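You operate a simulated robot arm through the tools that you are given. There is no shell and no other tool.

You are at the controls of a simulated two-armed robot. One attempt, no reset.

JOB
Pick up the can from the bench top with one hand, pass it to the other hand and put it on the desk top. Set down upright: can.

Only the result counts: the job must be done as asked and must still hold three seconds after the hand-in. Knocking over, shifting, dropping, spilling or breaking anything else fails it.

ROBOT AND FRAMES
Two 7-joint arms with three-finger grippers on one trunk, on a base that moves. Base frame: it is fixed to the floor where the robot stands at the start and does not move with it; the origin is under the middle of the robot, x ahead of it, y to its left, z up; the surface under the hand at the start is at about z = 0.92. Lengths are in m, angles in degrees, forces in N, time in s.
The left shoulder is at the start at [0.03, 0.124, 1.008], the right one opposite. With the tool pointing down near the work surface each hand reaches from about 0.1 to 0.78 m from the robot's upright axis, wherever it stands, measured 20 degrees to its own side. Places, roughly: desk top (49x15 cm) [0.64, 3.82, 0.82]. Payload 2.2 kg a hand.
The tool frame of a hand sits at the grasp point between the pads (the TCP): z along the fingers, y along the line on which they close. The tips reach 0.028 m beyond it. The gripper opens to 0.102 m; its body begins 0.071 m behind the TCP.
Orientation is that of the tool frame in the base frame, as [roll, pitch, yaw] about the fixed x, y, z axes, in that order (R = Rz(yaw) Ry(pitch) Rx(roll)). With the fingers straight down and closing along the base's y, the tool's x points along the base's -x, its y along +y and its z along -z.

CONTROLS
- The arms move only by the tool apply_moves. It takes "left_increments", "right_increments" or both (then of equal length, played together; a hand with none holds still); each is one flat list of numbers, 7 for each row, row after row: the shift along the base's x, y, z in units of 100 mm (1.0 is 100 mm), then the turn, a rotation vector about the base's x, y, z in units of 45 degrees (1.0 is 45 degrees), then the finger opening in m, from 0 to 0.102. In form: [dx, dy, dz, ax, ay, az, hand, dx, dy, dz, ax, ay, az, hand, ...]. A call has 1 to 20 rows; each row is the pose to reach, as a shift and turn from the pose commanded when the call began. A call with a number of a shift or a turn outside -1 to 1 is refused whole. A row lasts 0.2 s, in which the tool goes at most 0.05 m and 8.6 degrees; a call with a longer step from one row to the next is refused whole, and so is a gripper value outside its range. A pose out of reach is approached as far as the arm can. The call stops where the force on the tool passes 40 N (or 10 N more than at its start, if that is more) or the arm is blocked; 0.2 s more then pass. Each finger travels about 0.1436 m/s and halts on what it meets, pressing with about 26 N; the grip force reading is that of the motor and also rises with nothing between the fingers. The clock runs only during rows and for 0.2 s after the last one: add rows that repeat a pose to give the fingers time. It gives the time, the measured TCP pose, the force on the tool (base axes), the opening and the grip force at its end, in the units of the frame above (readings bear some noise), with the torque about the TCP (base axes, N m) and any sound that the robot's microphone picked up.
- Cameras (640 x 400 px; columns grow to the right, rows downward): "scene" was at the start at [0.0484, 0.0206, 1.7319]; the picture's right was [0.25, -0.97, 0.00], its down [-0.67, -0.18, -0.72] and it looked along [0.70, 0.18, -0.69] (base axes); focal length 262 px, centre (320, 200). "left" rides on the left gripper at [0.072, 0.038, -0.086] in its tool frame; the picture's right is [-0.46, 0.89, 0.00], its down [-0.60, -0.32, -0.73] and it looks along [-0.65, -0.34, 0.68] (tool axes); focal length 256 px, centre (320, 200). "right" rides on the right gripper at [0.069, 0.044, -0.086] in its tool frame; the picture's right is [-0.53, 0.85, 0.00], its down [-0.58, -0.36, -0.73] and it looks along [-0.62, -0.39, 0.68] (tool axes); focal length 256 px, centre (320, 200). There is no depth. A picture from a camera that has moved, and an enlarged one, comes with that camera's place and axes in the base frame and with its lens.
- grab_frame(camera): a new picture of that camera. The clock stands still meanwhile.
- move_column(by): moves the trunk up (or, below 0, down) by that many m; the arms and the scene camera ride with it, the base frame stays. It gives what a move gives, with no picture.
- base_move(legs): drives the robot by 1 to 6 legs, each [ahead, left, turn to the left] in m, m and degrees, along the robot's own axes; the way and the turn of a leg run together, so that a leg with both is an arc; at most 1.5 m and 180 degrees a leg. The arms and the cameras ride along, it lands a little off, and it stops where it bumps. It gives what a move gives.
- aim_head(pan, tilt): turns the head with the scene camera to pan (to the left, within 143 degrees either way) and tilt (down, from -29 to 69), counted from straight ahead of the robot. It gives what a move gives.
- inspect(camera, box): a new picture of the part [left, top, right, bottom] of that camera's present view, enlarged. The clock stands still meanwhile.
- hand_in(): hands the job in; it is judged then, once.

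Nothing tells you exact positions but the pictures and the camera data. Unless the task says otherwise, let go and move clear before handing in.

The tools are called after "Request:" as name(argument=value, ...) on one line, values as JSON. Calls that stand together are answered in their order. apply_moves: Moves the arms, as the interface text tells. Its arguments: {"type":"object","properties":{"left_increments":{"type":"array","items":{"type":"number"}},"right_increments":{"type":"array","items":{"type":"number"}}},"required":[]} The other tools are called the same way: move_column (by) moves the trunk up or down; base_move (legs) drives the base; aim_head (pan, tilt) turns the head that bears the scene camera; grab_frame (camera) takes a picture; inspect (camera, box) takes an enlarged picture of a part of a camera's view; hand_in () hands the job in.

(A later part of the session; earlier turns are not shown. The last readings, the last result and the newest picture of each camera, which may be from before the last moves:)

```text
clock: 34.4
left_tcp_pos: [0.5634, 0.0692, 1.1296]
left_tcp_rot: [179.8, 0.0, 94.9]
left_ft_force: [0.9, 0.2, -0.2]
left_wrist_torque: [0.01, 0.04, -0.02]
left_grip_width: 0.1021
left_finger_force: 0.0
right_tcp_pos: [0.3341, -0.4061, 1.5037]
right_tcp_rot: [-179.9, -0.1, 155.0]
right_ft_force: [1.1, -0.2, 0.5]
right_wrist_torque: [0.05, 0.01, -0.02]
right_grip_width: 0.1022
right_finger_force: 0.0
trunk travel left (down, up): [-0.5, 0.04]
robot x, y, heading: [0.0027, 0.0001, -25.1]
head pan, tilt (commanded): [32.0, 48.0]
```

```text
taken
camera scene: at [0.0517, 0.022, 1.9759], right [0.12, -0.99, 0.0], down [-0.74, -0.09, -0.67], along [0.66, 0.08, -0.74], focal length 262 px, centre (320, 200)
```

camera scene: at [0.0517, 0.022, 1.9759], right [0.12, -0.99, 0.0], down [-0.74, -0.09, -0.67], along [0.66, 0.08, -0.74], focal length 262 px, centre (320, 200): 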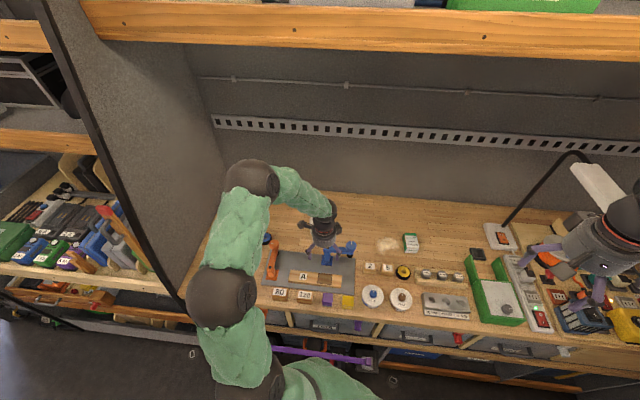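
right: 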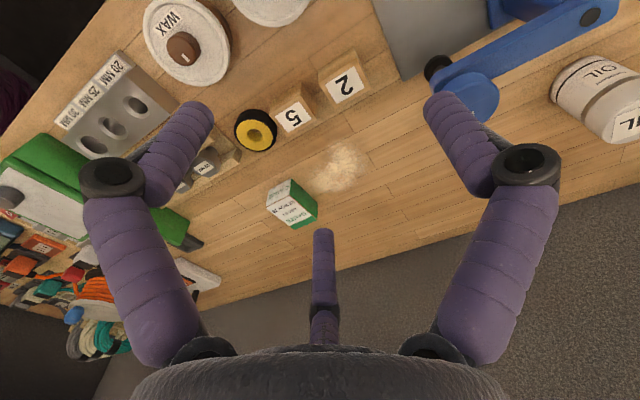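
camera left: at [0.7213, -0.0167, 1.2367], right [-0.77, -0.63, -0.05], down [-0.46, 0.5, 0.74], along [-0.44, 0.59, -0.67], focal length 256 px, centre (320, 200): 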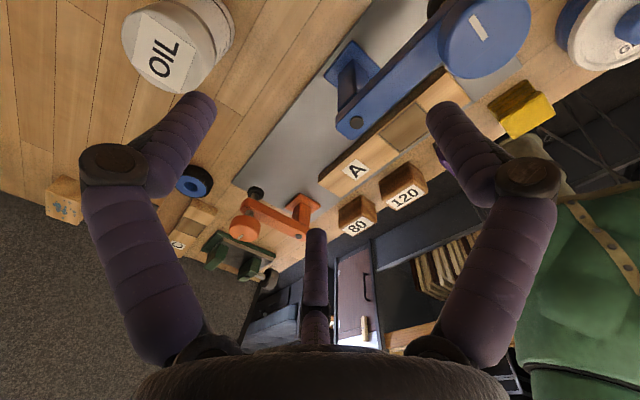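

Good posture now. I'll slide forward above the can at z≈1.13, clear of the toys, and then look.

Request:
apply_moves(left_increments=[0.25, 0.07, 0, 0, 0, 0, 0.102, 0.5, 0.15, 0, 0, 0, 0, 0.102, 0.75, 0.22, 0, 0, 0, 0, 0.102, 1.0, 0.3, 0, 0, 0, 0, 0.102])

Request:
apply_moves(left_increments=[0.25, 0.07, 0, 0, 0, 0, 0.102, 0.5, 0.15, 0, 0, 0, 0, 0.102, 0.75, 0.22, 0, 0, 0, 0, 0.102, 1.0, 0.28, 0, 0, 0, 0, 0.102])

Request:
grab_frame(camera="left")

Request:
inspect(camera="scene", box=[260, 140, 420, 260])

```text
clock: 35.4
left_tcp_pos: [0.6652, 0.1015, 1.1298]
left_tcp_rot: [-180.0, 0.0, 94.9]
left_ft_force: [1.3, -0.3, -0.7]
left_wrist_torque: [0.03, 0.0, 0.0]
left_grip_width: 0.1021
left_finger_force: 0.0
right_tcp_pos: [0.3359, -0.4052, 1.5049]
right_tcp_rot: [180.0, -0.1, 154.9]
right_ft_force: [-0.1, 0.0, -0.3]
right_wrist_torque: [-0.03, 0.02, 0.02]
right_grip_width: 0.1019
right_finger_force: 0.1
trunk travel left (down, up): [-0.5, 0.04]
robot x, y, heading: [0.0023, -0.0003, -25.3]
head pan, tilt (commanded): [32.0, 48.0]
```

```text
clock: 36.4
left_tcp_pos: [0.7664, 0.1306, 1.1289]
left_tcp_rot: [180.0, -0.1, 94.9]
left_ft_force: [0.7, -1.1, -0.1]
left_wrist_torque: [0.02, 0.01, -0.01]
left_grip_width: 0.1019
left_finger_force: 0.0
right_tcp_pos: [0.3352, -0.4049, 1.5043]
right_tcp_rot: [-180.0, 0.0, 154.9]
right_ft_force: [0.6, -0.4, 0.2]
right_wrist_torque: [-0.02, 0.07, -0.01]
right_grip_width: 0.1017
right_finger_force: 0.0
trunk travel left (down, up): [-0.5, 0.04]
robot x, y, heading: [-0.0013, 0.0024, -25.0]
head pan, tilt (commanded): [32.0, 48.0]
```

```text
taken
camera left: at [0.7978, 0.2051, 1.2156], right [0.92, -0.39, 0.0], down [-0.27, -0.63, 0.73], along [-0.28, -0.67, -0.68], focal length 256 px, centre (320, 200)
```

left: 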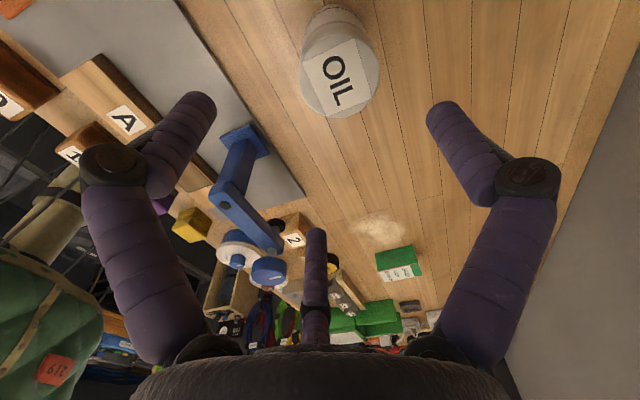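

```text
3.33 times, centred on (340, 200) of scene
camera zoom: at [0.0521, 0.022, 1.9758], right [0.12, -0.99, 0.0], down [-0.74, -0.09, -0.67], along [0.66, 0.08, -0.74], focal length 874 px, centre (253, 200)
```

zoom: 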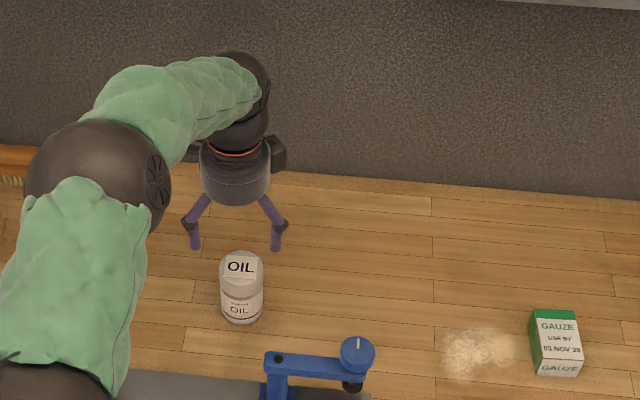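

The wrist camera puts the can's top centre near (0.783, 0.127). I'll shift over it, descend partway with the fingers open around it, and check again.

Request:
apply_moves(left_increments=[0.16, -0.03, 0, 0, 0, 0, 0.102, 0.16, -0.03, -0.3, 0, 0, 0, 0.102, 0.16, -0.03, -0.6, 0, 0, 0, 0.102])

Request:
grab_frame(camera="left")

Request:
inspect(camera="scene", box=[290, 180, 350, 230])

```text
clock: 37.2
left_tcp_pos: [0.7822, 0.1256, 1.0708]
left_tcp_rot: [179.8, 0.1, 94.9]
left_ft_force: [0.8, 0.0, 0.0]
left_wrist_torque: [0.03, -0.03, 0.01]
left_grip_width: 0.1021
left_finger_force: 0.0
right_tcp_pos: [0.3336, -0.4064, 1.5043]
right_tcp_rot: [-179.9, -0.1, 154.9]
right_ft_force: [-0.3, -1.4, 0.7]
right_wrist_torque: [-0.01, 0.03, 0.0]
right_grip_width: 0.1019
right_finger_force: 0.0
trunk travel left (down, up): [-0.5, 0.04]
robot x, y, heading: [0.0005, -0.0013, -25.3]
head pan, tilt (commanded): [32.0, 48.0]
```

```text
taken
camera left: at [0.8132, 0.2007, 1.1581], right [0.92, -0.39, 0.0], down [-0.27, -0.63, 0.73], along [-0.28, -0.67, -0.68], focal length 256 px, centre (320, 200)
```

left: 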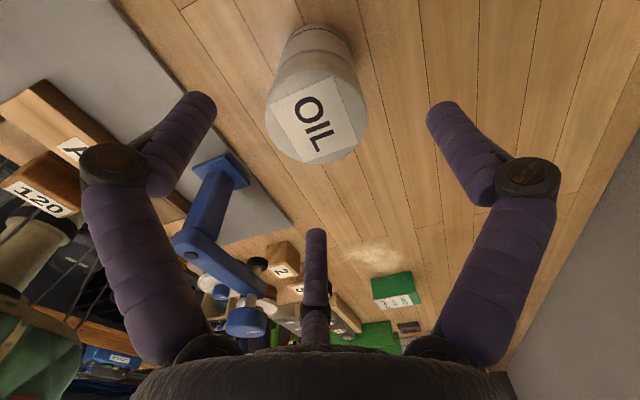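

```text
8.00 times, centred on (320, 205) of scene
camera zoom: at [0.05, 0.0215, 1.9759], right [0.12, -0.99, 0.0], down [-0.74, -0.09, -0.67], along [0.66, 0.08, -0.74], focal length 2097 px, centre (320, 160)
```

zoom: 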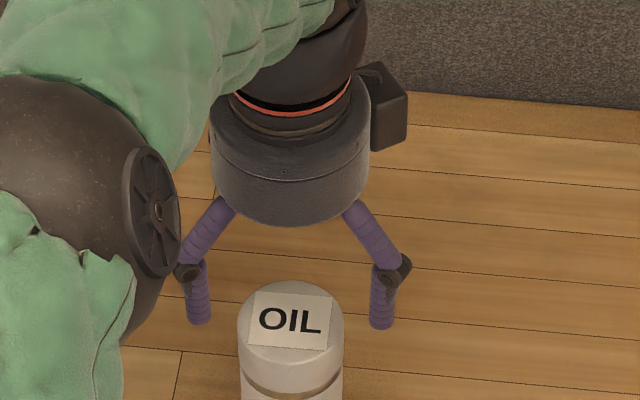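

The can centre is about 5 mm toward +y of the hand axis. I'll correct that, go down so the pads take the top ~3 cm of the can, and look before closing.

Request:
apply_moves(left_increments=[0, 0.05, 0, 0, 0, 0, 0.102, 0, 0.05, -0.3, 0, 0, 0, 0.102, 0, 0.05, -0.57, 0, 0, 0, 0.102])

Request:
grab_frame(camera="left")

Request:
inspect(camera="scene", box=[290, 180, 350, 230])

```text
clock: 38.0
left_tcp_pos: [0.7806, 0.132, 1.0127]
left_tcp_rot: [179.8, 0.0, 94.9]
left_ft_force: [0.8, -0.4, 0.7]
left_wrist_torque: [-0.03, 0.03, -0.04]
left_grip_width: 0.1019
left_finger_force: 0.1
right_tcp_pos: [0.3351, -0.4054, 1.5042]
right_tcp_rot: [179.9, 0.0, 154.8]
right_ft_force: [0.6, -1.0, -0.1]
right_wrist_torque: [0.02, 0.01, 0.01]
right_grip_width: 0.1021
right_finger_force: 0.0
trunk travel left (down, up): [-0.5, 0.04]
robot x, y, heading: [-0.001, 0.0014, -25.0]
head pan, tilt (commanded): [32.0, 48.0]
```

```text
taken
camera left: at [0.8126, 0.2065, 1.0988], right [0.92, -0.39, 0.0], down [-0.27, -0.63, 0.73], along [-0.28, -0.67, -0.68], focal length 256 px, centre (320, 200)
```

left: 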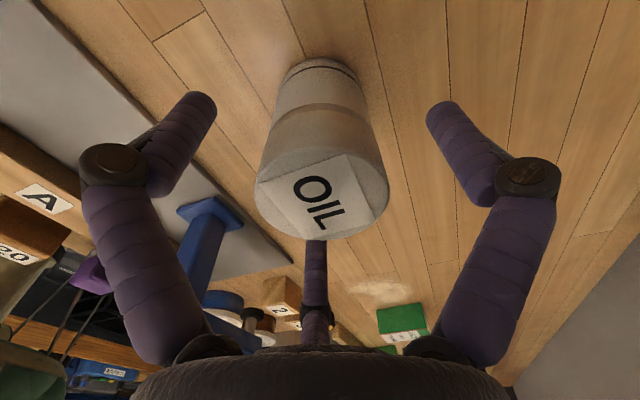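

```text
8.00 times, centred on (320, 205) of scene
camera zoom: at [0.0506, 0.0219, 1.9759], right [0.12, -0.99, 0.0], down [-0.74, -0.09, -0.67], along [0.66, 0.08, -0.74], focal length 2097 px, centre (320, 160)
```

zoom: 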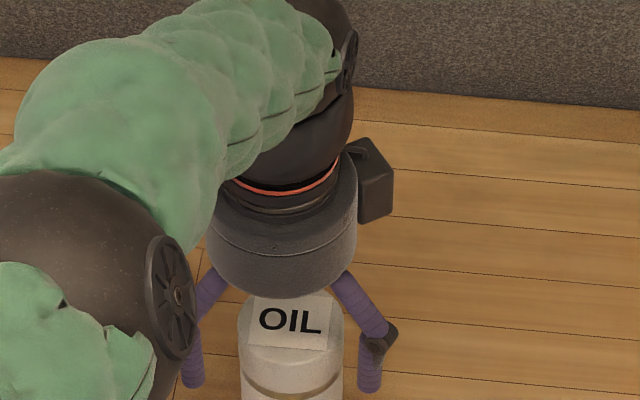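

The can sits centred between the open fingers, with its top about 6 mm above the grasp point. I'll close the left hand on it now.

Request:
apply_moves(left_increments=[0, 0, 0, 0, 0, 0, 0.07, 0, 0, 0, 0, 0, 0, 0.05, 0, 0, 0, 0, 0, 0, 0.03, 0, 0, 0, 0, 0, 0, 0.03, 0, 0, 0, 0, 0, 0, 0.03])

Request:
grab_frame(camera="left")

```text
clock: 39.2
left_tcp_pos: [0.7799, 0.1308, 1.0127]
left_tcp_rot: [179.8, 0.0, 95.0]
left_ft_force: [2.0, -1.3, 3.4]
left_wrist_torque: [-0.19, -0.04, 0.03]
left_grip_width: 0.0614
left_finger_force: 26.5
right_tcp_pos: [0.3338, -0.4041, 1.5043]
right_tcp_rot: [-179.9, 0.1, 154.9]
right_ft_force: [0.0, 1.5, 0.0]
right_wrist_torque: [0.01, 0.01, 0.0]
right_grip_width: 0.1018
right_finger_force: 0.0
trunk travel left (down, up): [-0.5, 0.04]
robot x, y, heading: [-0.0036, -0.001, -24.9]
head pan, tilt (commanded): [32.0, 48.0]
```

```text
taken
camera left: at [0.812, 0.2061, 1.0995], right [0.92, -0.39, 0.0], down [-0.27, -0.63, 0.73], along [-0.28, -0.67, -0.68], focal length 256 px, centre (320, 200)
```

left: 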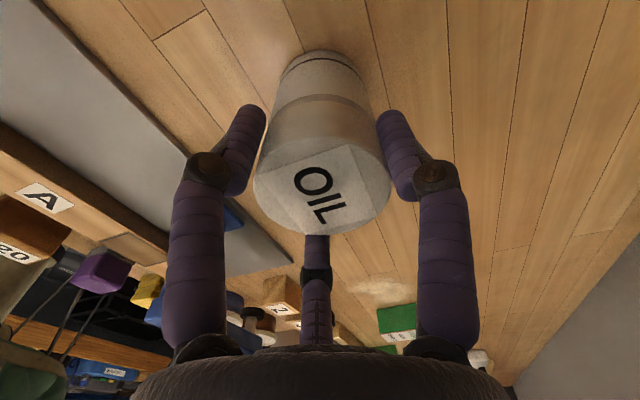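

All three fingers are on the can (opening 0.061, grip 26 N). I'll lift it straight up.

Request:
apply_moves(left_increments=[0, 0, 0.1, 0, 0, 0, 0.03, 0, 0, 0.3, 0, 0, 0, 0.03, 0, 0, 0.5, 0, 0, 0, 0.03, 0, 0, 0.75, 0, 0, 0, 0.03, 0, 0, 1.0, 0, 0, 0, 0.03])

Request:
grab_frame(camera="left")

Request:
grab_frame(camera="scene")

```text
clock: 40.4
left_tcp_pos: [0.7779, 0.1301, 1.1137]
left_tcp_rot: [179.8, 0.0, 95.0]
left_ft_force: [0.5, -0.4, 0.1]
left_wrist_torque: [0.02, -0.01, 0.01]
left_grip_width: 0.0299
left_finger_force: 0.1
right_tcp_pos: [0.3328, -0.4056, 1.5053]
right_tcp_rot: [-180.0, 0.0, 154.9]
right_ft_force: [0.2, -0.1, 0.4]
right_wrist_torque: [0.02, -0.02, 0.0]
right_grip_width: 0.1019
right_finger_force: 0.1
trunk travel left (down, up): [-0.5, 0.04]
robot x, y, heading: [-0.0015, -0.0025, -24.9]
head pan, tilt (commanded): [32.0, 48.0]
```

```text
taken
camera left: at [0.8093, 0.2061, 1.2002], right [0.92, -0.39, 0.0], down [-0.27, -0.63, 0.73], along [-0.28, -0.67, -0.68], focal length 256 px, centre (320, 200)
```

left: 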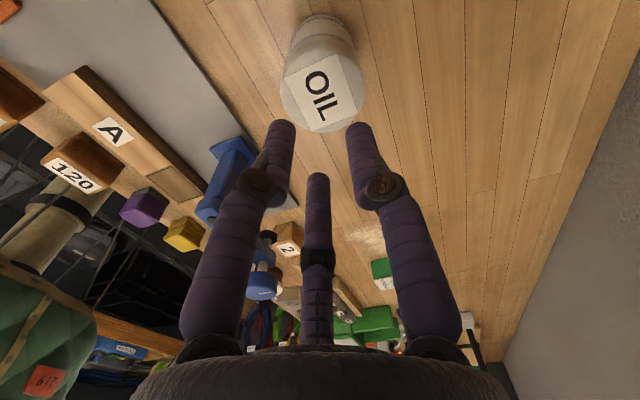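

```text
taken
camera scene: at [0.049, 0.0216, 1.976], right [0.12, -0.99, 0.0], down [-0.74, -0.09, -0.67], along [0.66, 0.08, -0.74], focal length 262 px, centre (320, 200)
```

scene: 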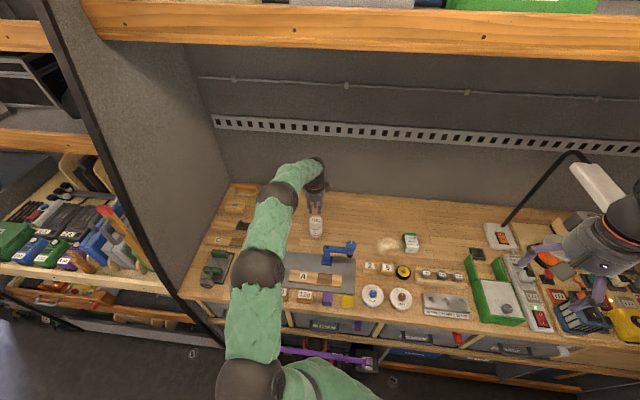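

The fingers slid off the top and the can still stands on the bench where it was. I'll look closely at the finger shape and the can to see how to grip deeper.

Request:
inspect(camera="scene", box=[285, 150, 365, 250])

Request:
inspect(camera="left", box=[220, 0, 420, 220])

```text
4.00 times, centred on (325, 200) of scene
camera zoom: at [0.049, 0.0216, 1.976], right [0.12, -0.99, 0.0], down [-0.74, -0.09, -0.67], along [0.66, 0.08, -0.74], focal length 1049 px, centre (300, 200)
```

zoom: 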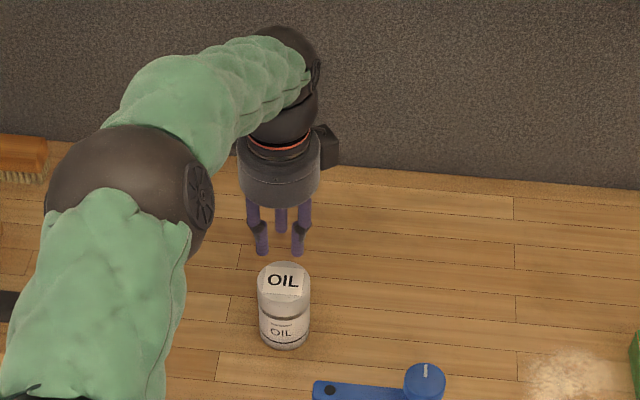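

```text
1.82 times, centred on (320, 110) of left
camera zoom: at [0.8093, 0.2061, 1.2002], right [0.92, -0.39, 0.0], down [-0.27, -0.63, 0.73], along [-0.28, -0.67, -0.68], focal length 465 px, centre (320, 364)
```

zoom: 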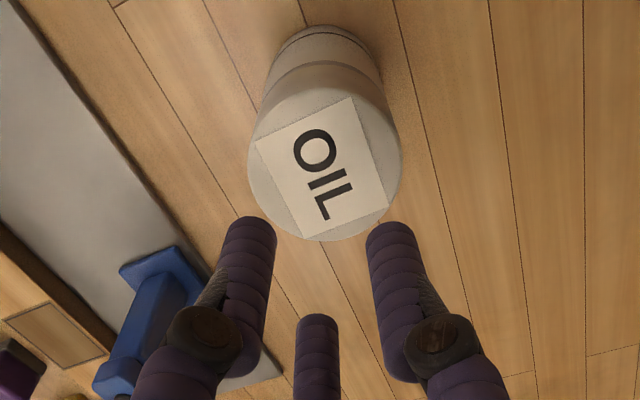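

The distal fingers stay vertical and only half of each pad was on the lid, so it slipped. I'll reopen and go about 1 cm deeper.

Request:
apply_moves(left_increments=[0.01, 0.01, 0, 0, 0, 0, 0.06, 0.01, 0.01, 0, 0, 0, 0, 0.102, 0.01, 0.01, 0, 0, 0, 0, 0.102, 0.01, 0.01, -0.3, 0, 0, 0, 0.102, 0.01, 0.01, -0.6, 0, 0, 0, 0.102, 0.01, 0.01, -0.9, 0, 0, 0, 0.102])

Request:
grab_frame(camera="left")

```text
clock: 41.8
left_tcp_pos: [0.7833, 0.131, 1.022]
left_tcp_rot: [179.9, 0.0, 94.9]
left_ft_force: [1.2, -0.1, -0.3]
left_wrist_torque: [-0.01, 0.05, -0.03]
left_grip_width: 0.1022
left_finger_force: 0.1
right_tcp_pos: [0.3348, -0.4068, 1.5037]
right_tcp_rot: [-179.9, 0.0, 154.9]
right_ft_force: [1.0, 0.0, 0.2]
right_wrist_torque: [0.01, -0.03, 0.03]
right_grip_width: 0.102
right_finger_force: 0.0
trunk travel left (down, up): [-0.5, 0.04]
robot x, y, heading: [-0.0012, -0.0011, -25.0]
head pan, tilt (commanded): [32.0, 48.0]
```

```text
taken
camera left: at [0.8141, 0.2063, 1.109], right [0.92, -0.39, 0.0], down [-0.27, -0.63, 0.73], along [-0.28, -0.67, -0.68], focal length 256 px, centre (320, 200)
```

left: 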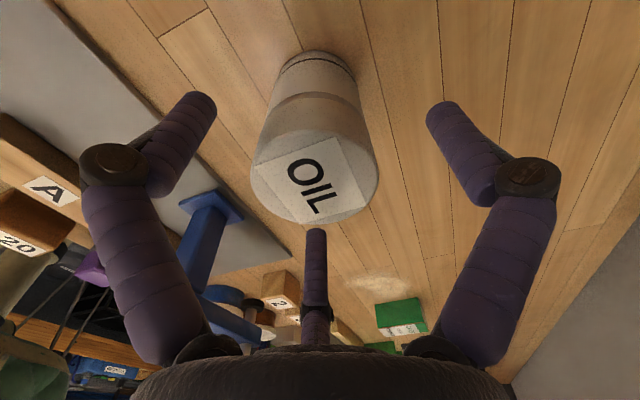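

Still standing straight. I'll make a small centring correction, go down to z≈1.003, close fully, and lift just a little to test the hold.

Request:
apply_moves(left_increments=[-0.026, 0.01, -0.19, 0, 0, 0, 0.102, -0.026, 0.01, -0.19, 0, 0, 0, 0.08, -0.026, 0.01, -0.19, 0, 0, 0, 0.05, -0.026, 0.01, -0.19, 0, 0, 0, 0.0, -0.026, 0.01, -0.19, 0, 0, 0, 0.0, -0.026, 0.01, -0.19, 0, 0, 0, 0.0])

Request:
apply_moves(left_increments=[0, 0, 0.04, 0, 0, 0, 0.0, 0, 0, 0.08, 0, 0, 0, 0.0, 0, 0, 0.13, 0, 0, 0, 0.0, 0, 0, 0.2, 0, 0, 0, 0.0])

Request:
grab_frame(camera="left")

```text
clock: 43.2
left_tcp_pos: [0.7778, 0.1319, 1.0038]
left_tcp_rot: [179.8, 0.0, 95.0]
left_ft_force: [1.5, -1.8, 4.7]
left_wrist_torque: [-0.02, 0.07, 0.03]
left_grip_width: 0.0605
left_finger_force: 25.4
right_tcp_pos: [0.334, -0.4063, 1.5034]
right_tcp_rot: [-180.0, 0.0, 154.8]
right_ft_force: [0.0, -0.7, 0.1]
right_wrist_torque: [-0.02, -0.03, -0.02]
right_grip_width: 0.1021
right_finger_force: 0.1
trunk travel left (down, up): [-0.5, 0.04]
robot x, y, heading: [0.0028, 0.0028, -25.0]
head pan, tilt (commanded): [32.0, 48.0]
```

```text
clock: 44.2
left_tcp_pos: [0.7776, 0.1295, 1.0241]
left_tcp_rot: [179.9, -0.1, 94.9]
left_ft_force: [-0.4, -0.6, -3.4]
left_wrist_torque: [0.0, -0.01, 0.02]
left_grip_width: 0.0602
left_finger_force: 26.2
right_tcp_pos: [0.3333, -0.4057, 1.5044]
right_tcp_rot: [180.0, 0.1, 154.9]
right_ft_force: [-0.5, 0.5, -0.1]
right_wrist_torque: [0.0, 0.01, -0.02]
right_grip_width: 0.1018
right_finger_force: 0.0
trunk travel left (down, up): [-0.5, 0.04]
robot x, y, heading: [-0.0034, 0.0052, -25.1]
head pan, tilt (commanded): [32.0, 48.0]
```

```text
taken
camera left: at [0.8098, 0.206, 1.1108], right [0.92, -0.39, 0.0], down [-0.27, -0.63, 0.73], along [-0.28, -0.67, -0.68], focal length 256 px, centre (320, 200)
```

left: 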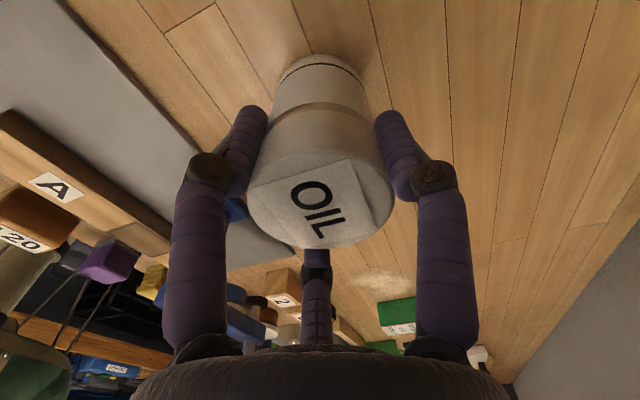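

The grip holds now: the scale shows about 3.4 N of weight. I'll lift on slowly and check the can comes along.

Request:
apply_moves(left_increments=[0, 0, 0.15, 0, 0, 0, 0.0, 0, 0, 0.3, 0, 0, 0, 0.0, 0, 0, 0.45, 0, 0, 0, 0.0, 0, 0, 0.6, 0, 0, 0, 0.0, 0, 0, 0.8, 0, 0, 0, 0.0, 0, 0, 1.0, 0, 0, 0, 0.0])

Request:
grab_frame(camera="left")

Request:
inspect(camera="scene", box=[270, 130, 370, 250])

```text
clock: 45.6
left_tcp_pos: [0.7764, 0.1314, 1.1261]
left_tcp_rot: [179.9, 0.1, 94.8]
left_ft_force: [-0.7, -0.3, -3.8]
left_wrist_torque: [0.0, -0.01, -0.01]
left_grip_width: 0.0603
left_finger_force: 26.1
right_tcp_pos: [0.3335, -0.4052, 1.503]
right_tcp_rot: [-179.9, 0.0, 154.9]
right_ft_force: [0.4, 0.0, -0.7]
right_wrist_torque: [-0.01, 0.01, -0.05]
right_grip_width: 0.1021
right_finger_force: 0.1
trunk travel left (down, up): [-0.5, 0.04]
robot x, y, heading: [-0.0011, -0.0009, -25.3]
head pan, tilt (commanded): [32.0, 48.0]
```

```text
taken
camera left: at [0.8083, 0.2072, 1.2117], right [0.92, -0.39, 0.0], down [-0.27, -0.63, 0.73], along [-0.28, -0.67, -0.68], focal length 256 px, centre (320, 200)
```

left: 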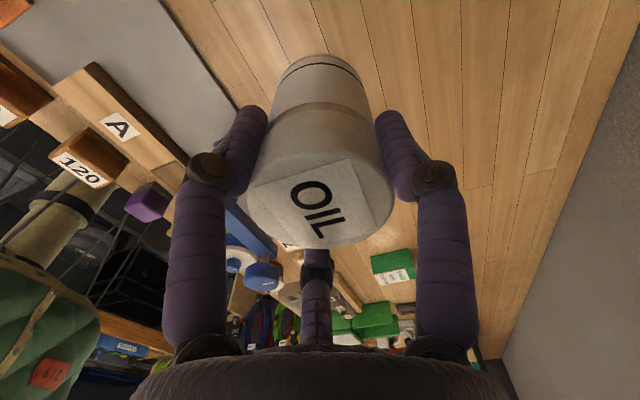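

```text
3.33 times, centred on (320, 190) of scene
camera zoom: at [0.0497, 0.0218, 1.9759], right [0.12, -0.99, 0.0], down [-0.74, -0.09, -0.67], along [0.66, 0.08, -0.74], focal length 874 px, centre (320, 233)
```

zoom: 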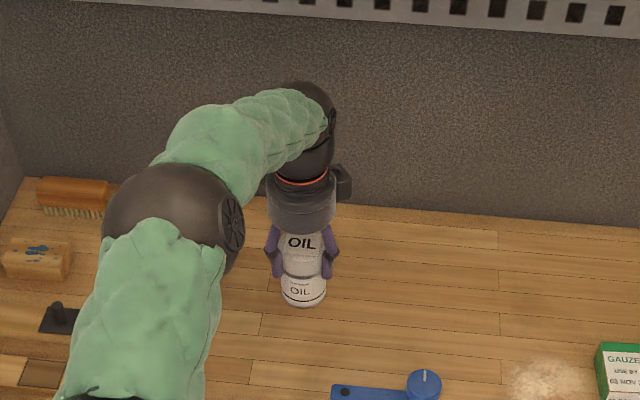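

The can is secure and upright in the left hand. I'll raise it a bit more to clear the toys and then back the base away from the bench for the hand-over.

Request:
apply_moves(left_increments=[0, 0, 0.15, 0, 0, 0, 0.0, 0, 0, 0.3, 0, 0, 0, 0.0, 0, 0, 0.45, 0, 0, 0, 0.0, 0, 0, 0.6, 0, 0, 0, 0.0])

Request:
aim_head(pan=143, tilt=40)

Request:
grab_frame(camera="scene")

Request:
aim_head(pan=-143, tilt=40)

Request:
grab_frame(camera="scene")

```text
clock: 46.6
left_tcp_pos: [0.7774, 0.1311, 1.1867]
left_tcp_rot: [179.9, 0.0, 94.9]
left_ft_force: [-0.4, -0.4, -3.4]
left_wrist_torque: [-0.02, 0.02, 0.0]
left_grip_width: 0.0602
left_finger_force: 25.6
right_tcp_pos: [0.3344, -0.4058, 1.5045]
right_tcp_rot: [179.9, 0.0, 154.9]
right_ft_force: [-0.6, 0.4, 0.6]
right_wrist_torque: [0.01, -0.01, 0.01]
right_grip_width: 0.102
right_finger_force: 0.0
trunk travel left (down, up): [-0.5, 0.04]
robot x, y, heading: [-0.0011, -0.0024, -25.2]
head pan, tilt (commanded): [32.0, 48.0]
```

```text
clock: 48.5
left_tcp_pos: [0.7781, 0.1333, 1.1863]
left_tcp_rot: [179.9, 0.0, 95.0]
left_ft_force: [-0.1, 0.8, -2.4]
left_wrist_torque: [0.02, -0.02, -0.02]
left_grip_width: 0.0602
left_finger_force: 26.0
right_tcp_pos: [0.3342, -0.4053, 1.5044]
right_tcp_rot: [180.0, 0.0, 154.8]
right_ft_force: [-0.8, 0.2, 0.4]
right_wrist_torque: [0.01, -0.03, 0.02]
right_grip_width: 0.1018
right_finger_force: 0.0
trunk travel left (down, up): [-0.5, 0.04]
robot x, y, heading: [-0.0023, 0.0026, -25.2]
head pan, tilt (commanded): [143.0, 40.0]
```

```text
taken
camera scene: at [-0.0676, 0.0876, 1.9874], right [0.88, 0.47, 0.0], down [0.3, -0.57, -0.77], along [-0.36, 0.68, -0.64], focal length 262 px, centre (320, 200)
```

scene: 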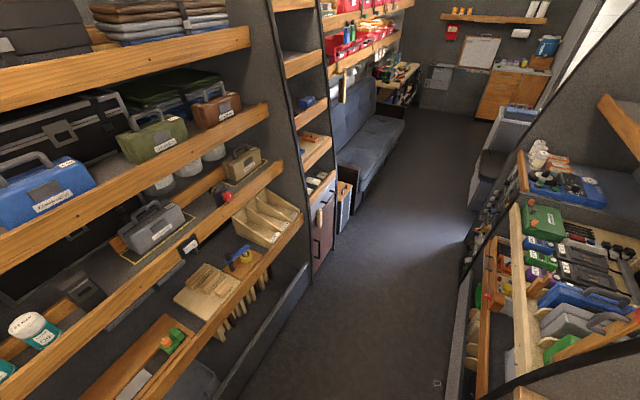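

```text
clock: 52.4
left_tcp_pos: [0.7777, 0.1329, 1.1866]
left_tcp_rot: [179.8, -0.1, 94.9]
left_ft_force: [-0.1, 0.2, -2.4]
left_wrist_torque: [0.0, -0.04, 0.0]
left_grip_width: 0.06
left_finger_force: 26.0
right_tcp_pos: [0.3338, -0.4062, 1.5043]
right_tcp_rot: [180.0, 0.1, 154.8]
right_ft_force: [0.1, -0.6, -0.5]
right_wrist_torque: [0.01, 0.0, -0.03]
right_grip_width: 0.1017
right_finger_force: 0.1
trunk travel left (down, up): [-0.5, 0.04]
robot x, y, heading: [0.0001, 0.0032, -25.0]
head pan, tilt (commanded): [-143.0, 40.0]
```

```text
taken
camera scene: at [-0.1112, -0.0052, 1.9874], right [-0.21, 0.98, 0.0], down [0.63, 0.13, -0.77], along [-0.75, -0.16, -0.64], focal length 262 px, centre (320, 200)
```

scene: 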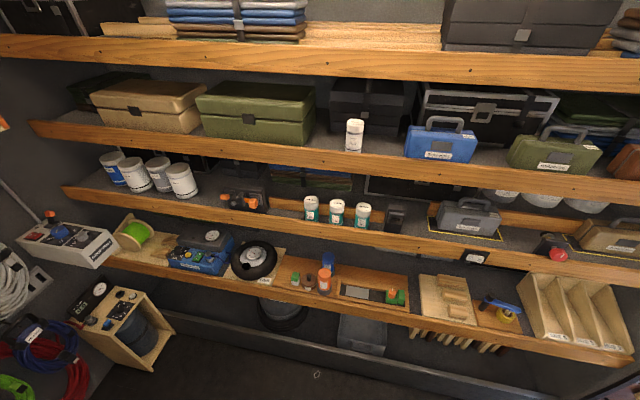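

There's free floor behind (shelves begin around x −0.75). I'll back up 0.2 m to get clear of the bench and look at both hands.

Request:
base_move(legs=[[-0.2, 0, 0]])

Request:
aim_head(pan=5, tilt=50)

Request:
grab_frame(camera="scene")

```text
clock: 54.0
left_tcp_pos: [0.594, 0.2194, 1.1861]
left_tcp_rot: [179.9, 0.0, 95.0]
left_ft_force: [-1.2, 0.5, -1.5]
left_wrist_torque: [0.0, 0.02, -0.02]
left_grip_width: 0.0599
left_finger_force: 26.0
right_tcp_pos: [0.1509, -0.3194, 1.5033]
right_tcp_rot: [180.0, 0.0, 155.0]
right_ft_force: [0.0, 0.0, -0.2]
right_wrist_torque: [-0.04, 0.01, 0.04]
right_grip_width: 0.1022
right_finger_force: 0.1
trunk travel left (down, up): [-0.5, 0.04]
robot x, y, heading: [-0.1828, 0.0855, -25.0]
head pan, tilt (commanded): [-143.0, 40.0]
```

```text
clock: 56.3
left_tcp_pos: [0.5948, 0.2188, 1.1879]
left_tcp_rot: [179.9, 0.0, 94.8]
left_ft_force: [-0.9, -0.8, -2.5]
left_wrist_torque: [-0.01, 0.01, 0.03]
left_grip_width: 0.0601
left_finger_force: 25.9
right_tcp_pos: [0.1514, -0.3202, 1.5043]
right_tcp_rot: [-180.0, 0.0, 154.9]
right_ft_force: [0.5, -0.2, 0.2]
right_wrist_torque: [-0.01, 0.01, 0.03]
right_grip_width: 0.1015
right_finger_force: 0.1
trunk travel left (down, up): [-0.5, 0.04]
robot x, y, heading: [-0.1829, 0.0831, -25.2]
head pan, tilt (commanded): [5.0, 50.0]
```

```text
taken
camera scene: at [-0.1387, 0.0716, 1.9732], right [-0.34, -0.94, 0.0], down [-0.72, 0.26, -0.64], along [0.6, -0.22, -0.77], focal length 262 px, centre (320, 200)
```

scene: 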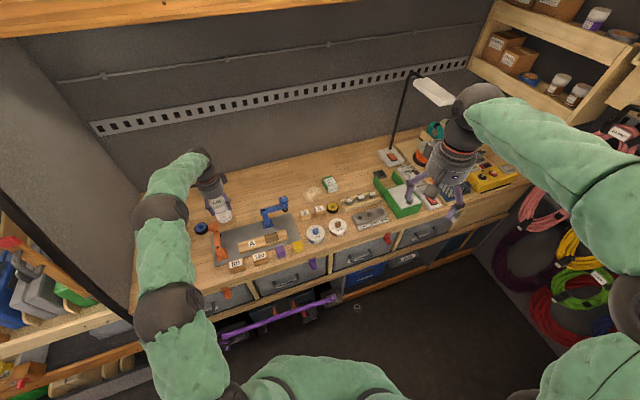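

I'm clear of the bench. I'll bring the can in front of the robot while the right hand comes down and starts turning toward its sideways, thumb-up grasp.

Request:
apply_moves(left_increments=[-0.12, -0.128, -0.02, 0, 0, 0, 0.0, -0.24, -0.257, -0.04, 0, 0, 0, 0.0, -0.36, -0.385, -0.06, 0, 0, 0, 0.0, -0.48, -0.513, -0.08, 0, 0, 0, 0.0, -0.6, -0.642, -0.1, 0, 0, 0, 0.0, -0.72, -0.77, -0.12, 0, 0, 0, 0.0], right_increments=[-0.01, 0.05, -0.167, 0, 0, -0.111, 0.102, -0.02, 0.1, -0.333, 0, 0, -0.222, 0.102, -0.03, 0.15, -0.5, 0, 0, -0.333, 0.102, -0.04, 0.2, -0.667, 0, 0, -0.445, 0.102, -0.05, 0.25, -0.833, 0, 0, -0.556, 0.102, -0.06, 0.3, -1.0, 0, 0, -0.667, 0.102])

Request:
apply_moves(left_increments=[-0.12, -0.128, -0.02, 0, 0, 0, 0.0, -0.24, -0.257, -0.04, 0, 0, 0, 0.0, -0.36, -0.385, -0.06, 0, 0, 0, 0.0, -0.48, -0.513, -0.08, 0, 0, 0, 0.0, -0.6, -0.642, -0.1, 0, 0, 0, 0.0, -0.72, -0.77, -0.12, 0, 0, 0, 0.0], right_increments=[-0.01, 0.03, -0.08, 0.0956, -0.1365, 0, 0.102, -0.02, 0.06, -0.17, 0.191, -0.273, 0, 0.102, -0.03, 0.1, -0.25, 0.287, -0.41, 0, 0.102, -0.04, 0.13, -0.33, 0.382, -0.546, 0, 0.102, -0.05, 0.17, -0.42, 0.478, -0.683, 0, 0.102, -0.06, 0.2, -0.5, 0.5736, -0.8192, 0, 0.102])

Request:
grab_frame(camera="scene")

```text
clock: 57.7
left_tcp_pos: [0.5223, 0.1427, 1.1748]
left_tcp_rot: [179.9, 0.0, 95.0]
left_ft_force: [-0.1, 0.9, -2.0]
left_wrist_torque: [0.04, -0.02, 0.02]
left_grip_width: 0.0603
left_finger_force: 26.4
right_tcp_pos: [0.1453, -0.2913, 1.4023]
right_tcp_rot: [180.0, 0.0, 124.8]
right_ft_force: [0.3, -0.6, -1.6]
right_wrist_torque: [0.03, 0.02, -0.02]
right_grip_width: 0.1017
right_finger_force: 0.0
trunk travel left (down, up): [-0.5, 0.04]
robot x, y, heading: [-0.1805, 0.0888, -25.1]
head pan, tilt (commanded): [5.0, 50.0]
```

```text
clock: 59.1
left_tcp_pos: [0.4507, 0.0659, 1.163]
left_tcp_rot: [179.8, -0.1, 94.9]
left_ft_force: [-0.5, 1.0, -3.3]
left_wrist_torque: [0.01, -0.01, 0.0]
left_grip_width: 0.0599
left_finger_force: 26.1
right_tcp_pos: [0.1398, -0.2698, 1.3532]
right_tcp_rot: [134.9, -0.2, 124.9]
right_ft_force: [0.3, -0.2, 0.7]
right_wrist_torque: [0.0, -0.01, -0.02]
right_grip_width: 0.1022
right_finger_force: 0.1
trunk travel left (down, up): [-0.5, 0.04]
robot x, y, heading: [-0.1844, 0.0863, -25.2]
head pan, tilt (commanded): [5.0, 50.0]
```

```text
taken
camera scene: at [-0.1397, 0.0705, 1.9732], right [-0.34, -0.94, 0.0], down [-0.72, 0.26, -0.64], along [0.6, -0.22, -0.77], focal length 262 px, centre (320, 200)
```

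scene: 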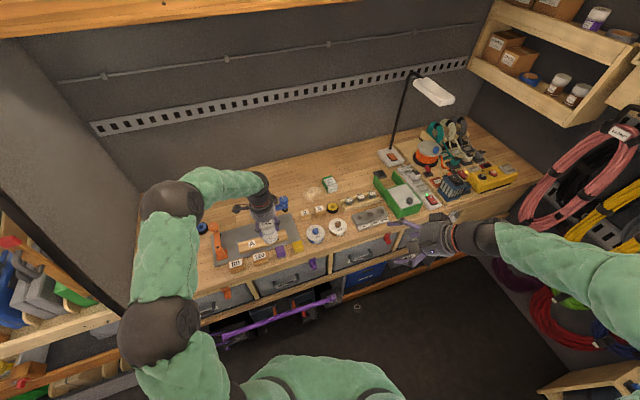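

Both hands behave. I'll make the last approach move with the left hand (adding 30° yaw) and pitch the right hand up to horizontal.

Request:
apply_moves(left_increments=[-0.12, -0.13, -0.02, 0, 0, 0.111, 0.0, -0.24, -0.26, -0.04, 0, 0, 0.222, 0.0, -0.36, -0.39, -0.06, 0, 0, 0.333, 0.0, -0.48, -0.52, -0.08, 0, 0, 0.445, 0.0, -0.6, -0.65, -0.1, 0, 0, 0.556, 0.0, -0.72, -0.785, -0.13, 0, 0, 0.669, 0.0], right_increments=[0, 0.03, -0.167, 0.0956, -0.1365, 0, 0.102, 0, 0.06, -0.333, 0.191, -0.273, 0, 0.102, 0, 0.1, -0.5, 0.287, -0.41, 0, 0.102, 0, 0.13, -0.667, 0.382, -0.546, 0, 0.102, 0, 0.17, -0.833, 0.478, -0.683, 0, 0.102, 0, 0.2, -1.0, 0.5736, -0.8192, 0, 0.102])

Request:
grab_frame(camera="scene")

Request:
grab_frame(camera="right")

```text
clock: 60.5
left_tcp_pos: [0.3785, -0.0166, 1.1487]
left_tcp_rot: [179.8, -0.1, 125.1]
left_ft_force: [-0.2, -0.8, -2.6]
left_wrist_torque: [0.06, -0.01, -0.01]
left_grip_width: 0.0601
left_finger_force: 25.5
right_tcp_pos: [0.1407, -0.2512, 1.2527]
right_tcp_rot: [89.8, -0.1, 124.9]
right_ft_force: [-0.5, -0.2, -0.2]
right_wrist_torque: [-0.03, -0.05, 0.05]
right_grip_width: 0.1021
right_finger_force: 0.0
trunk travel left (down, up): [-0.5, 0.04]
robot x, y, heading: [-0.1839, 0.087, -25.2]
head pan, tilt (commanded): [5.0, 50.0]
```

```text
taken
camera scene: at [-0.1382, 0.0688, 1.9731], right [-0.34, -0.94, 0.0], down [-0.72, 0.26, -0.64], along [0.6, -0.22, -0.77], focal length 262 px, centre (320, 200)
```

scene: 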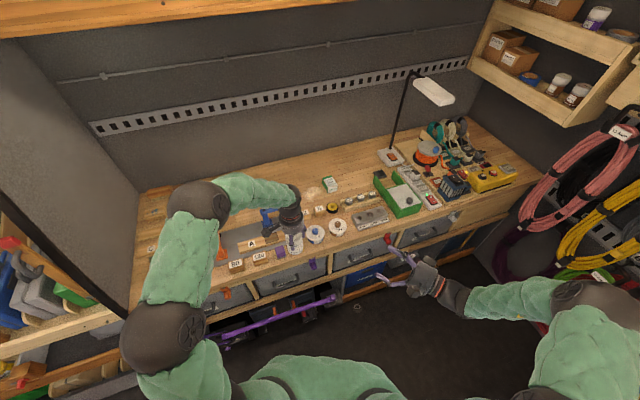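

```text
taken
camera right: at [0.0302, -0.2452, 1.2963], right [0.3, -0.44, 0.84], down [-0.27, -0.89, -0.37], along [0.91, -0.11, -0.39], focal length 256 px, centre (320, 200)
```

right: 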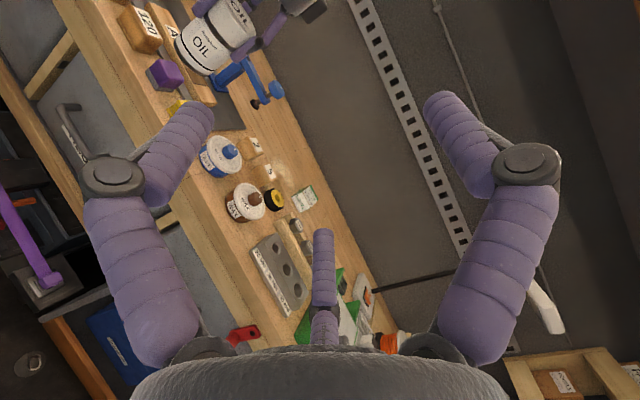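

The right hand is now horizontal with its thumb up. I'll check how the can sits in the left hand, then bring the right hand to a stand-off about 14 cm from the can.

Request:
inspect(camera="left", box=[200, 30, 440, 290])

Request:
apply_moves(right_increments=[0.0, 0.1, -0.3, 0, 0, 0, 0.102, 0.1, 0.3, -0.6, 0, 0, 0, 0.102, 0.3, 0.5, -0.9, 0, 0, 0, 0.102, 0.5, 0.7, -1.0, 0, 0, 0, 0.102, 0.7, 0.9, -1.0, 0, 0, 0, 0.102])

Request:
grab_frame(camera="right")

Request:
inspect(camera="scene", box=[220, 150, 460, 330])

```text
1.54 times, centred on (320, 160) of left
camera zoom: at [0.368, 0.0644, 1.235], right [0.99, 0.13, 0.0], down [0.09, -0.68, 0.73], along [0.09, -0.72, -0.68], focal length 394 px, centre (320, 262)
```

zoom: 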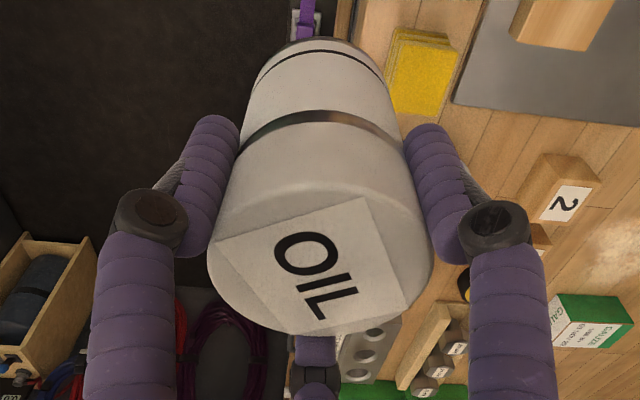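

```text
clock: 61.7
left_tcp_pos: [0.3792, -0.0134, 1.1476]
left_tcp_rot: [179.9, 0.1, 125.0]
left_ft_force: [-0.4, 0.5, -3.3]
left_wrist_torque: [-0.01, 0.01, 0.01]
left_grip_width: 0.0602
left_finger_force: 26.3
right_tcp_pos: [0.2104, -0.1591, 1.153]
right_tcp_rot: [90.1, -0.1, 125.0]
right_ft_force: [-0.4, 0.4, -0.6]
right_wrist_torque: [-0.01, -0.01, 0.02]
right_grip_width: 0.1021
right_finger_force: 0.0
trunk travel left (down, up): [-0.5, 0.04]
robot x, y, heading: [-0.1817, 0.0859, -25.0]
head pan, tilt (commanded): [5.0, 50.0]
```

```text
taken
camera right: at [0.1004, -0.152, 1.1969], right [0.31, -0.44, 0.84], down [-0.27, -0.89, -0.36], along [0.91, -0.11, -0.39], focal length 256 px, centre (320, 200)
```

right: 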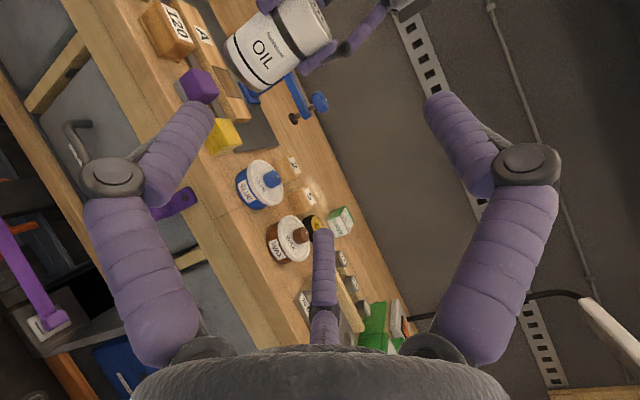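

```text
2.22 times, centred on (340, 240) of scene
camera zoom: at [-0.1377, 0.0728, 1.9732], right [-0.34, -0.94, 0.0], down [-0.72, 0.26, -0.64], along [0.6, -0.22, -0.77], focal length 582 px, centre (276, 111)
```

zoom: 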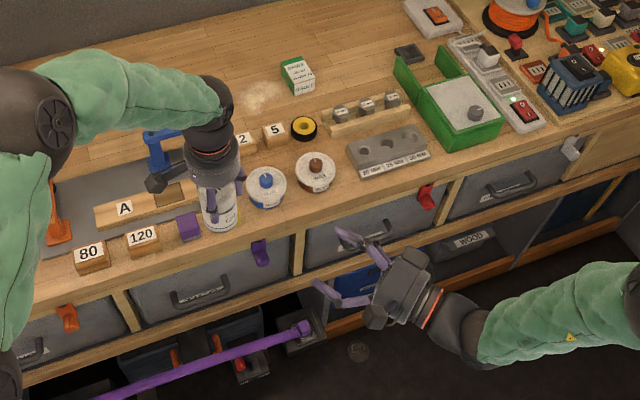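

The stand-off is nearly reached and the can hangs straight in the left hand. I'll step to about 14 cm away at grasp height and measure the can's top and the left fingertips in the right camera.

Request:
apply_moves(right_increments=[0.18, 0.21, -0.1, 0, 0, 0, 0.102, 0.36, 0.43, -0.2, 0, 0, 0, 0.102, 0.54, 0.64, -0.2, 0, 0, 0, 0.102])

Request:
inspect(camera="right", box=[220, 0, 420, 125])

Request:
grab_frame(camera="right")

Request:
inspect(camera="scene", box=[260, 170, 420, 320])

```text
clock: 62.5
left_tcp_pos: [0.3793, -0.0138, 1.1475]
left_tcp_rot: [179.9, 0.0, 125.0]
left_ft_force: [0.7, 0.6, -1.6]
left_wrist_torque: [0.01, 0.0, 0.02]
left_grip_width: 0.0596
left_finger_force: 26.5
right_tcp_pos: [0.2615, -0.0937, 1.1333]
right_tcp_rot: [90.0, -0.1, 125.0]
right_ft_force: [0.5, 0.1, -1.0]
right_wrist_torque: [0.02, 0.01, -0.02]
right_grip_width: 0.102
right_finger_force: 0.0
trunk travel left (down, up): [-0.5, 0.04]
robot x, y, heading: [-0.182, 0.0853, -25.2]
head pan, tilt (commanded): [5.0, 50.0]
```

```text
3.20 times, centred on (320, 62) of right
camera zoom: at [0.151, -0.0873, 1.1769], right [0.31, -0.44, 0.84], down [-0.27, -0.89, -0.37], along [0.91, -0.11, -0.39], focal length 819 px, centre (320, 640)
```

zoom: 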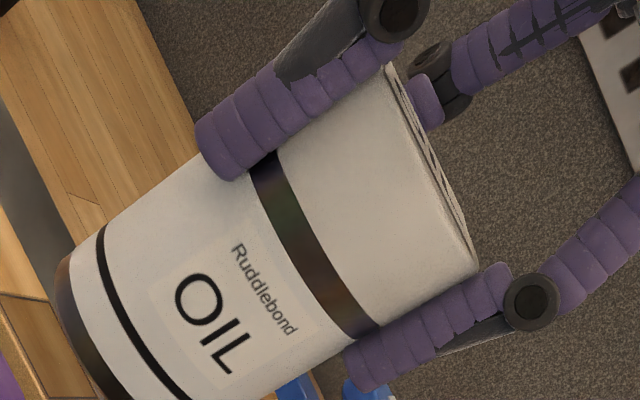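

```text
taken
camera right: at [0.151, -0.0873, 1.1769], right [0.31, -0.44, 0.84], down [-0.27, -0.89, -0.37], along [0.91, -0.11, -0.39], focal length 256 px, centre (320, 200)
```

right: 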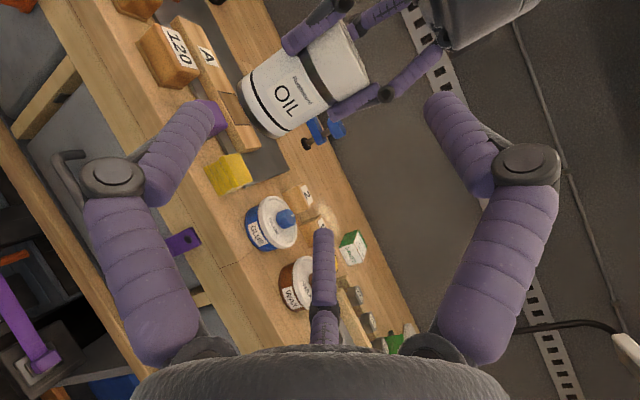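

```text
2.67 times, centred on (340, 245) of scene
camera zoom: at [-0.1382, 0.0723, 1.9732], right [-0.34, -0.94, 0.0], down [-0.72, 0.26, -0.64], along [0.6, -0.22, -0.77], focal length 699 px, centre (267, 80)
```

zoom: 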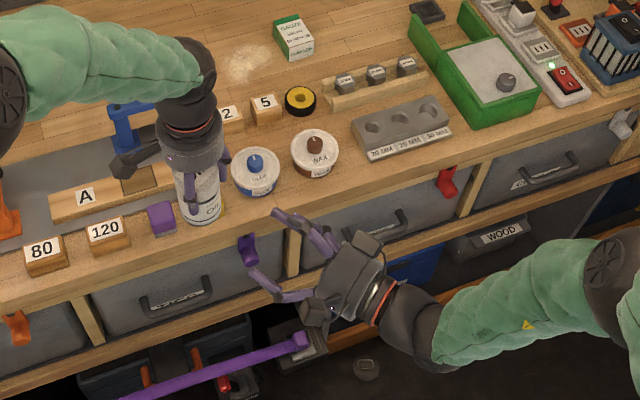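

In this view the left fingertips end about 4.6 cm below the can's top, so the right hand's side fingers must stay just below them with its thumb just over the lid. I'll lower the right hand 6 mm, narrow it slightly and creep forward 6 cm to re-measure.

Request:
apply_moves(right_increments=[0.1, 0.066, -0.06, 0, 0, 0, 0.094, 0.2, 0.13, -0.06, 0, 0, 0, 0.094, 0.35, 0.23, -0.06, 0, 0, 0, 0.094, 0.503, 0.328, -0.06, 0, 0, 0, 0.094])

Request:
grab_frame(camera="right")

Request:
inspect(camera="left", box=[120, 0, 520, 250])

Request:
inspect(camera="scene", box=[260, 180, 380, 280])

```text
clock: 63.5
left_tcp_pos: [0.3791, -0.0134, 1.1467]
left_tcp_rot: [180.0, -0.1, 125.0]
left_ft_force: [0.4, 0.1, -2.8]
left_wrist_torque: [0.03, 0.01, 0.03]
left_grip_width: 0.06
left_finger_force: 26.1
right_tcp_pos: [0.3125, -0.061, 1.1254]
right_tcp_rot: [90.0, -0.2, 125.1]
right_ft_force: [-0.1, 0.9, 1.1]
right_wrist_torque: [-0.01, 0.0, -0.02]
right_grip_width: 0.0942
right_finger_force: 0.0
trunk travel left (down, up): [-0.5, 0.04]
robot x, y, heading: [-0.1875, 0.0857, -25.0]
head pan, tilt (commanded): [5.0, 50.0]
```

```text
taken
camera right: at [0.2027, -0.0545, 1.1699], right [0.31, -0.44, 0.84], down [-0.27, -0.89, -0.37], along [0.91, -0.11, -0.39], focal length 256 px, centre (320, 200)
```

right: 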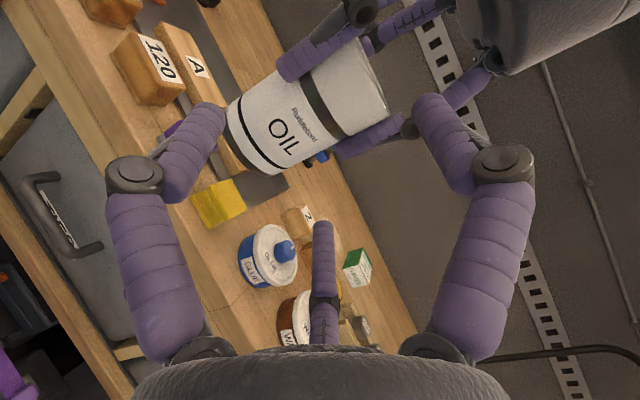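

```text
1.60 times, centred on (320, 125) of left
camera zoom: at [0.3686, 0.0668, 1.2349], right [0.99, 0.13, 0.0], down [0.09, -0.68, 0.73], along [0.09, -0.72, -0.68], focal length 410 px, centre (320, 320)
```

zoom: 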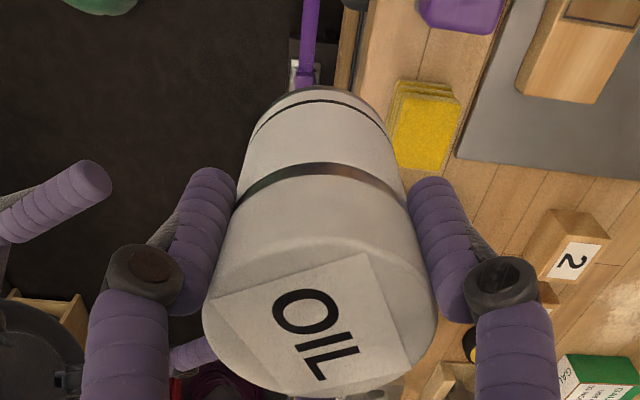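

```text
4.00 times, centred on (320, 230) of scene
camera zoom: at [-0.1378, 0.0721, 1.9732], right [-0.34, -0.94, 0.0], down [-0.72, 0.26, -0.64], along [0.6, -0.22, -0.77], focal length 1049 px, centre (320, 80)
```

zoom: 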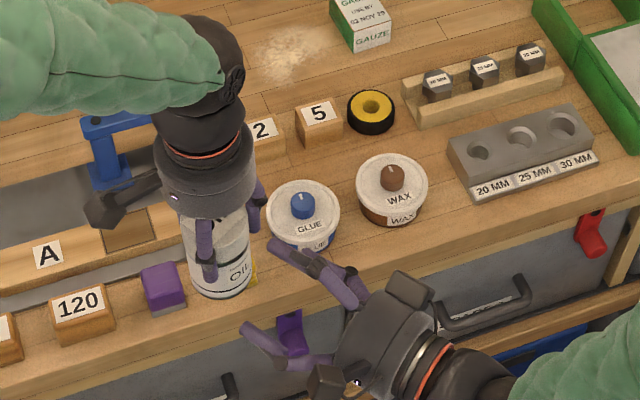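

The two hands line up as planned. I'll zoom the right camera for a finer check of the lateral centring and height before going in.

Request:
inspect(camera="right", box=[200, 0, 440, 190])

```text
2.11 times, centred on (320, 95) of right
camera zoom: at [0.2027, -0.0545, 1.1699], right [0.31, -0.44, 0.84], down [-0.27, -0.89, -0.37], along [0.91, -0.11, -0.39], focal length 539 px, centre (320, 421)
```

zoom: 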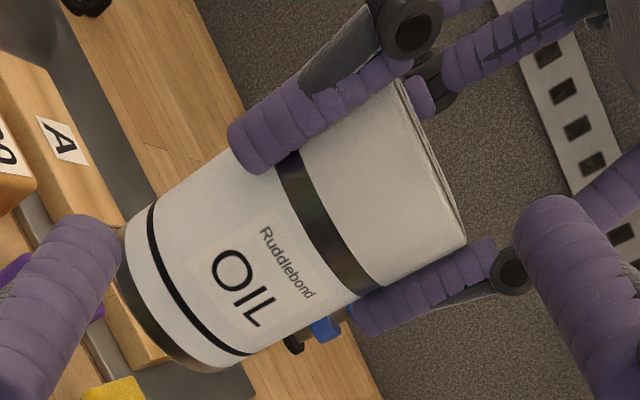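

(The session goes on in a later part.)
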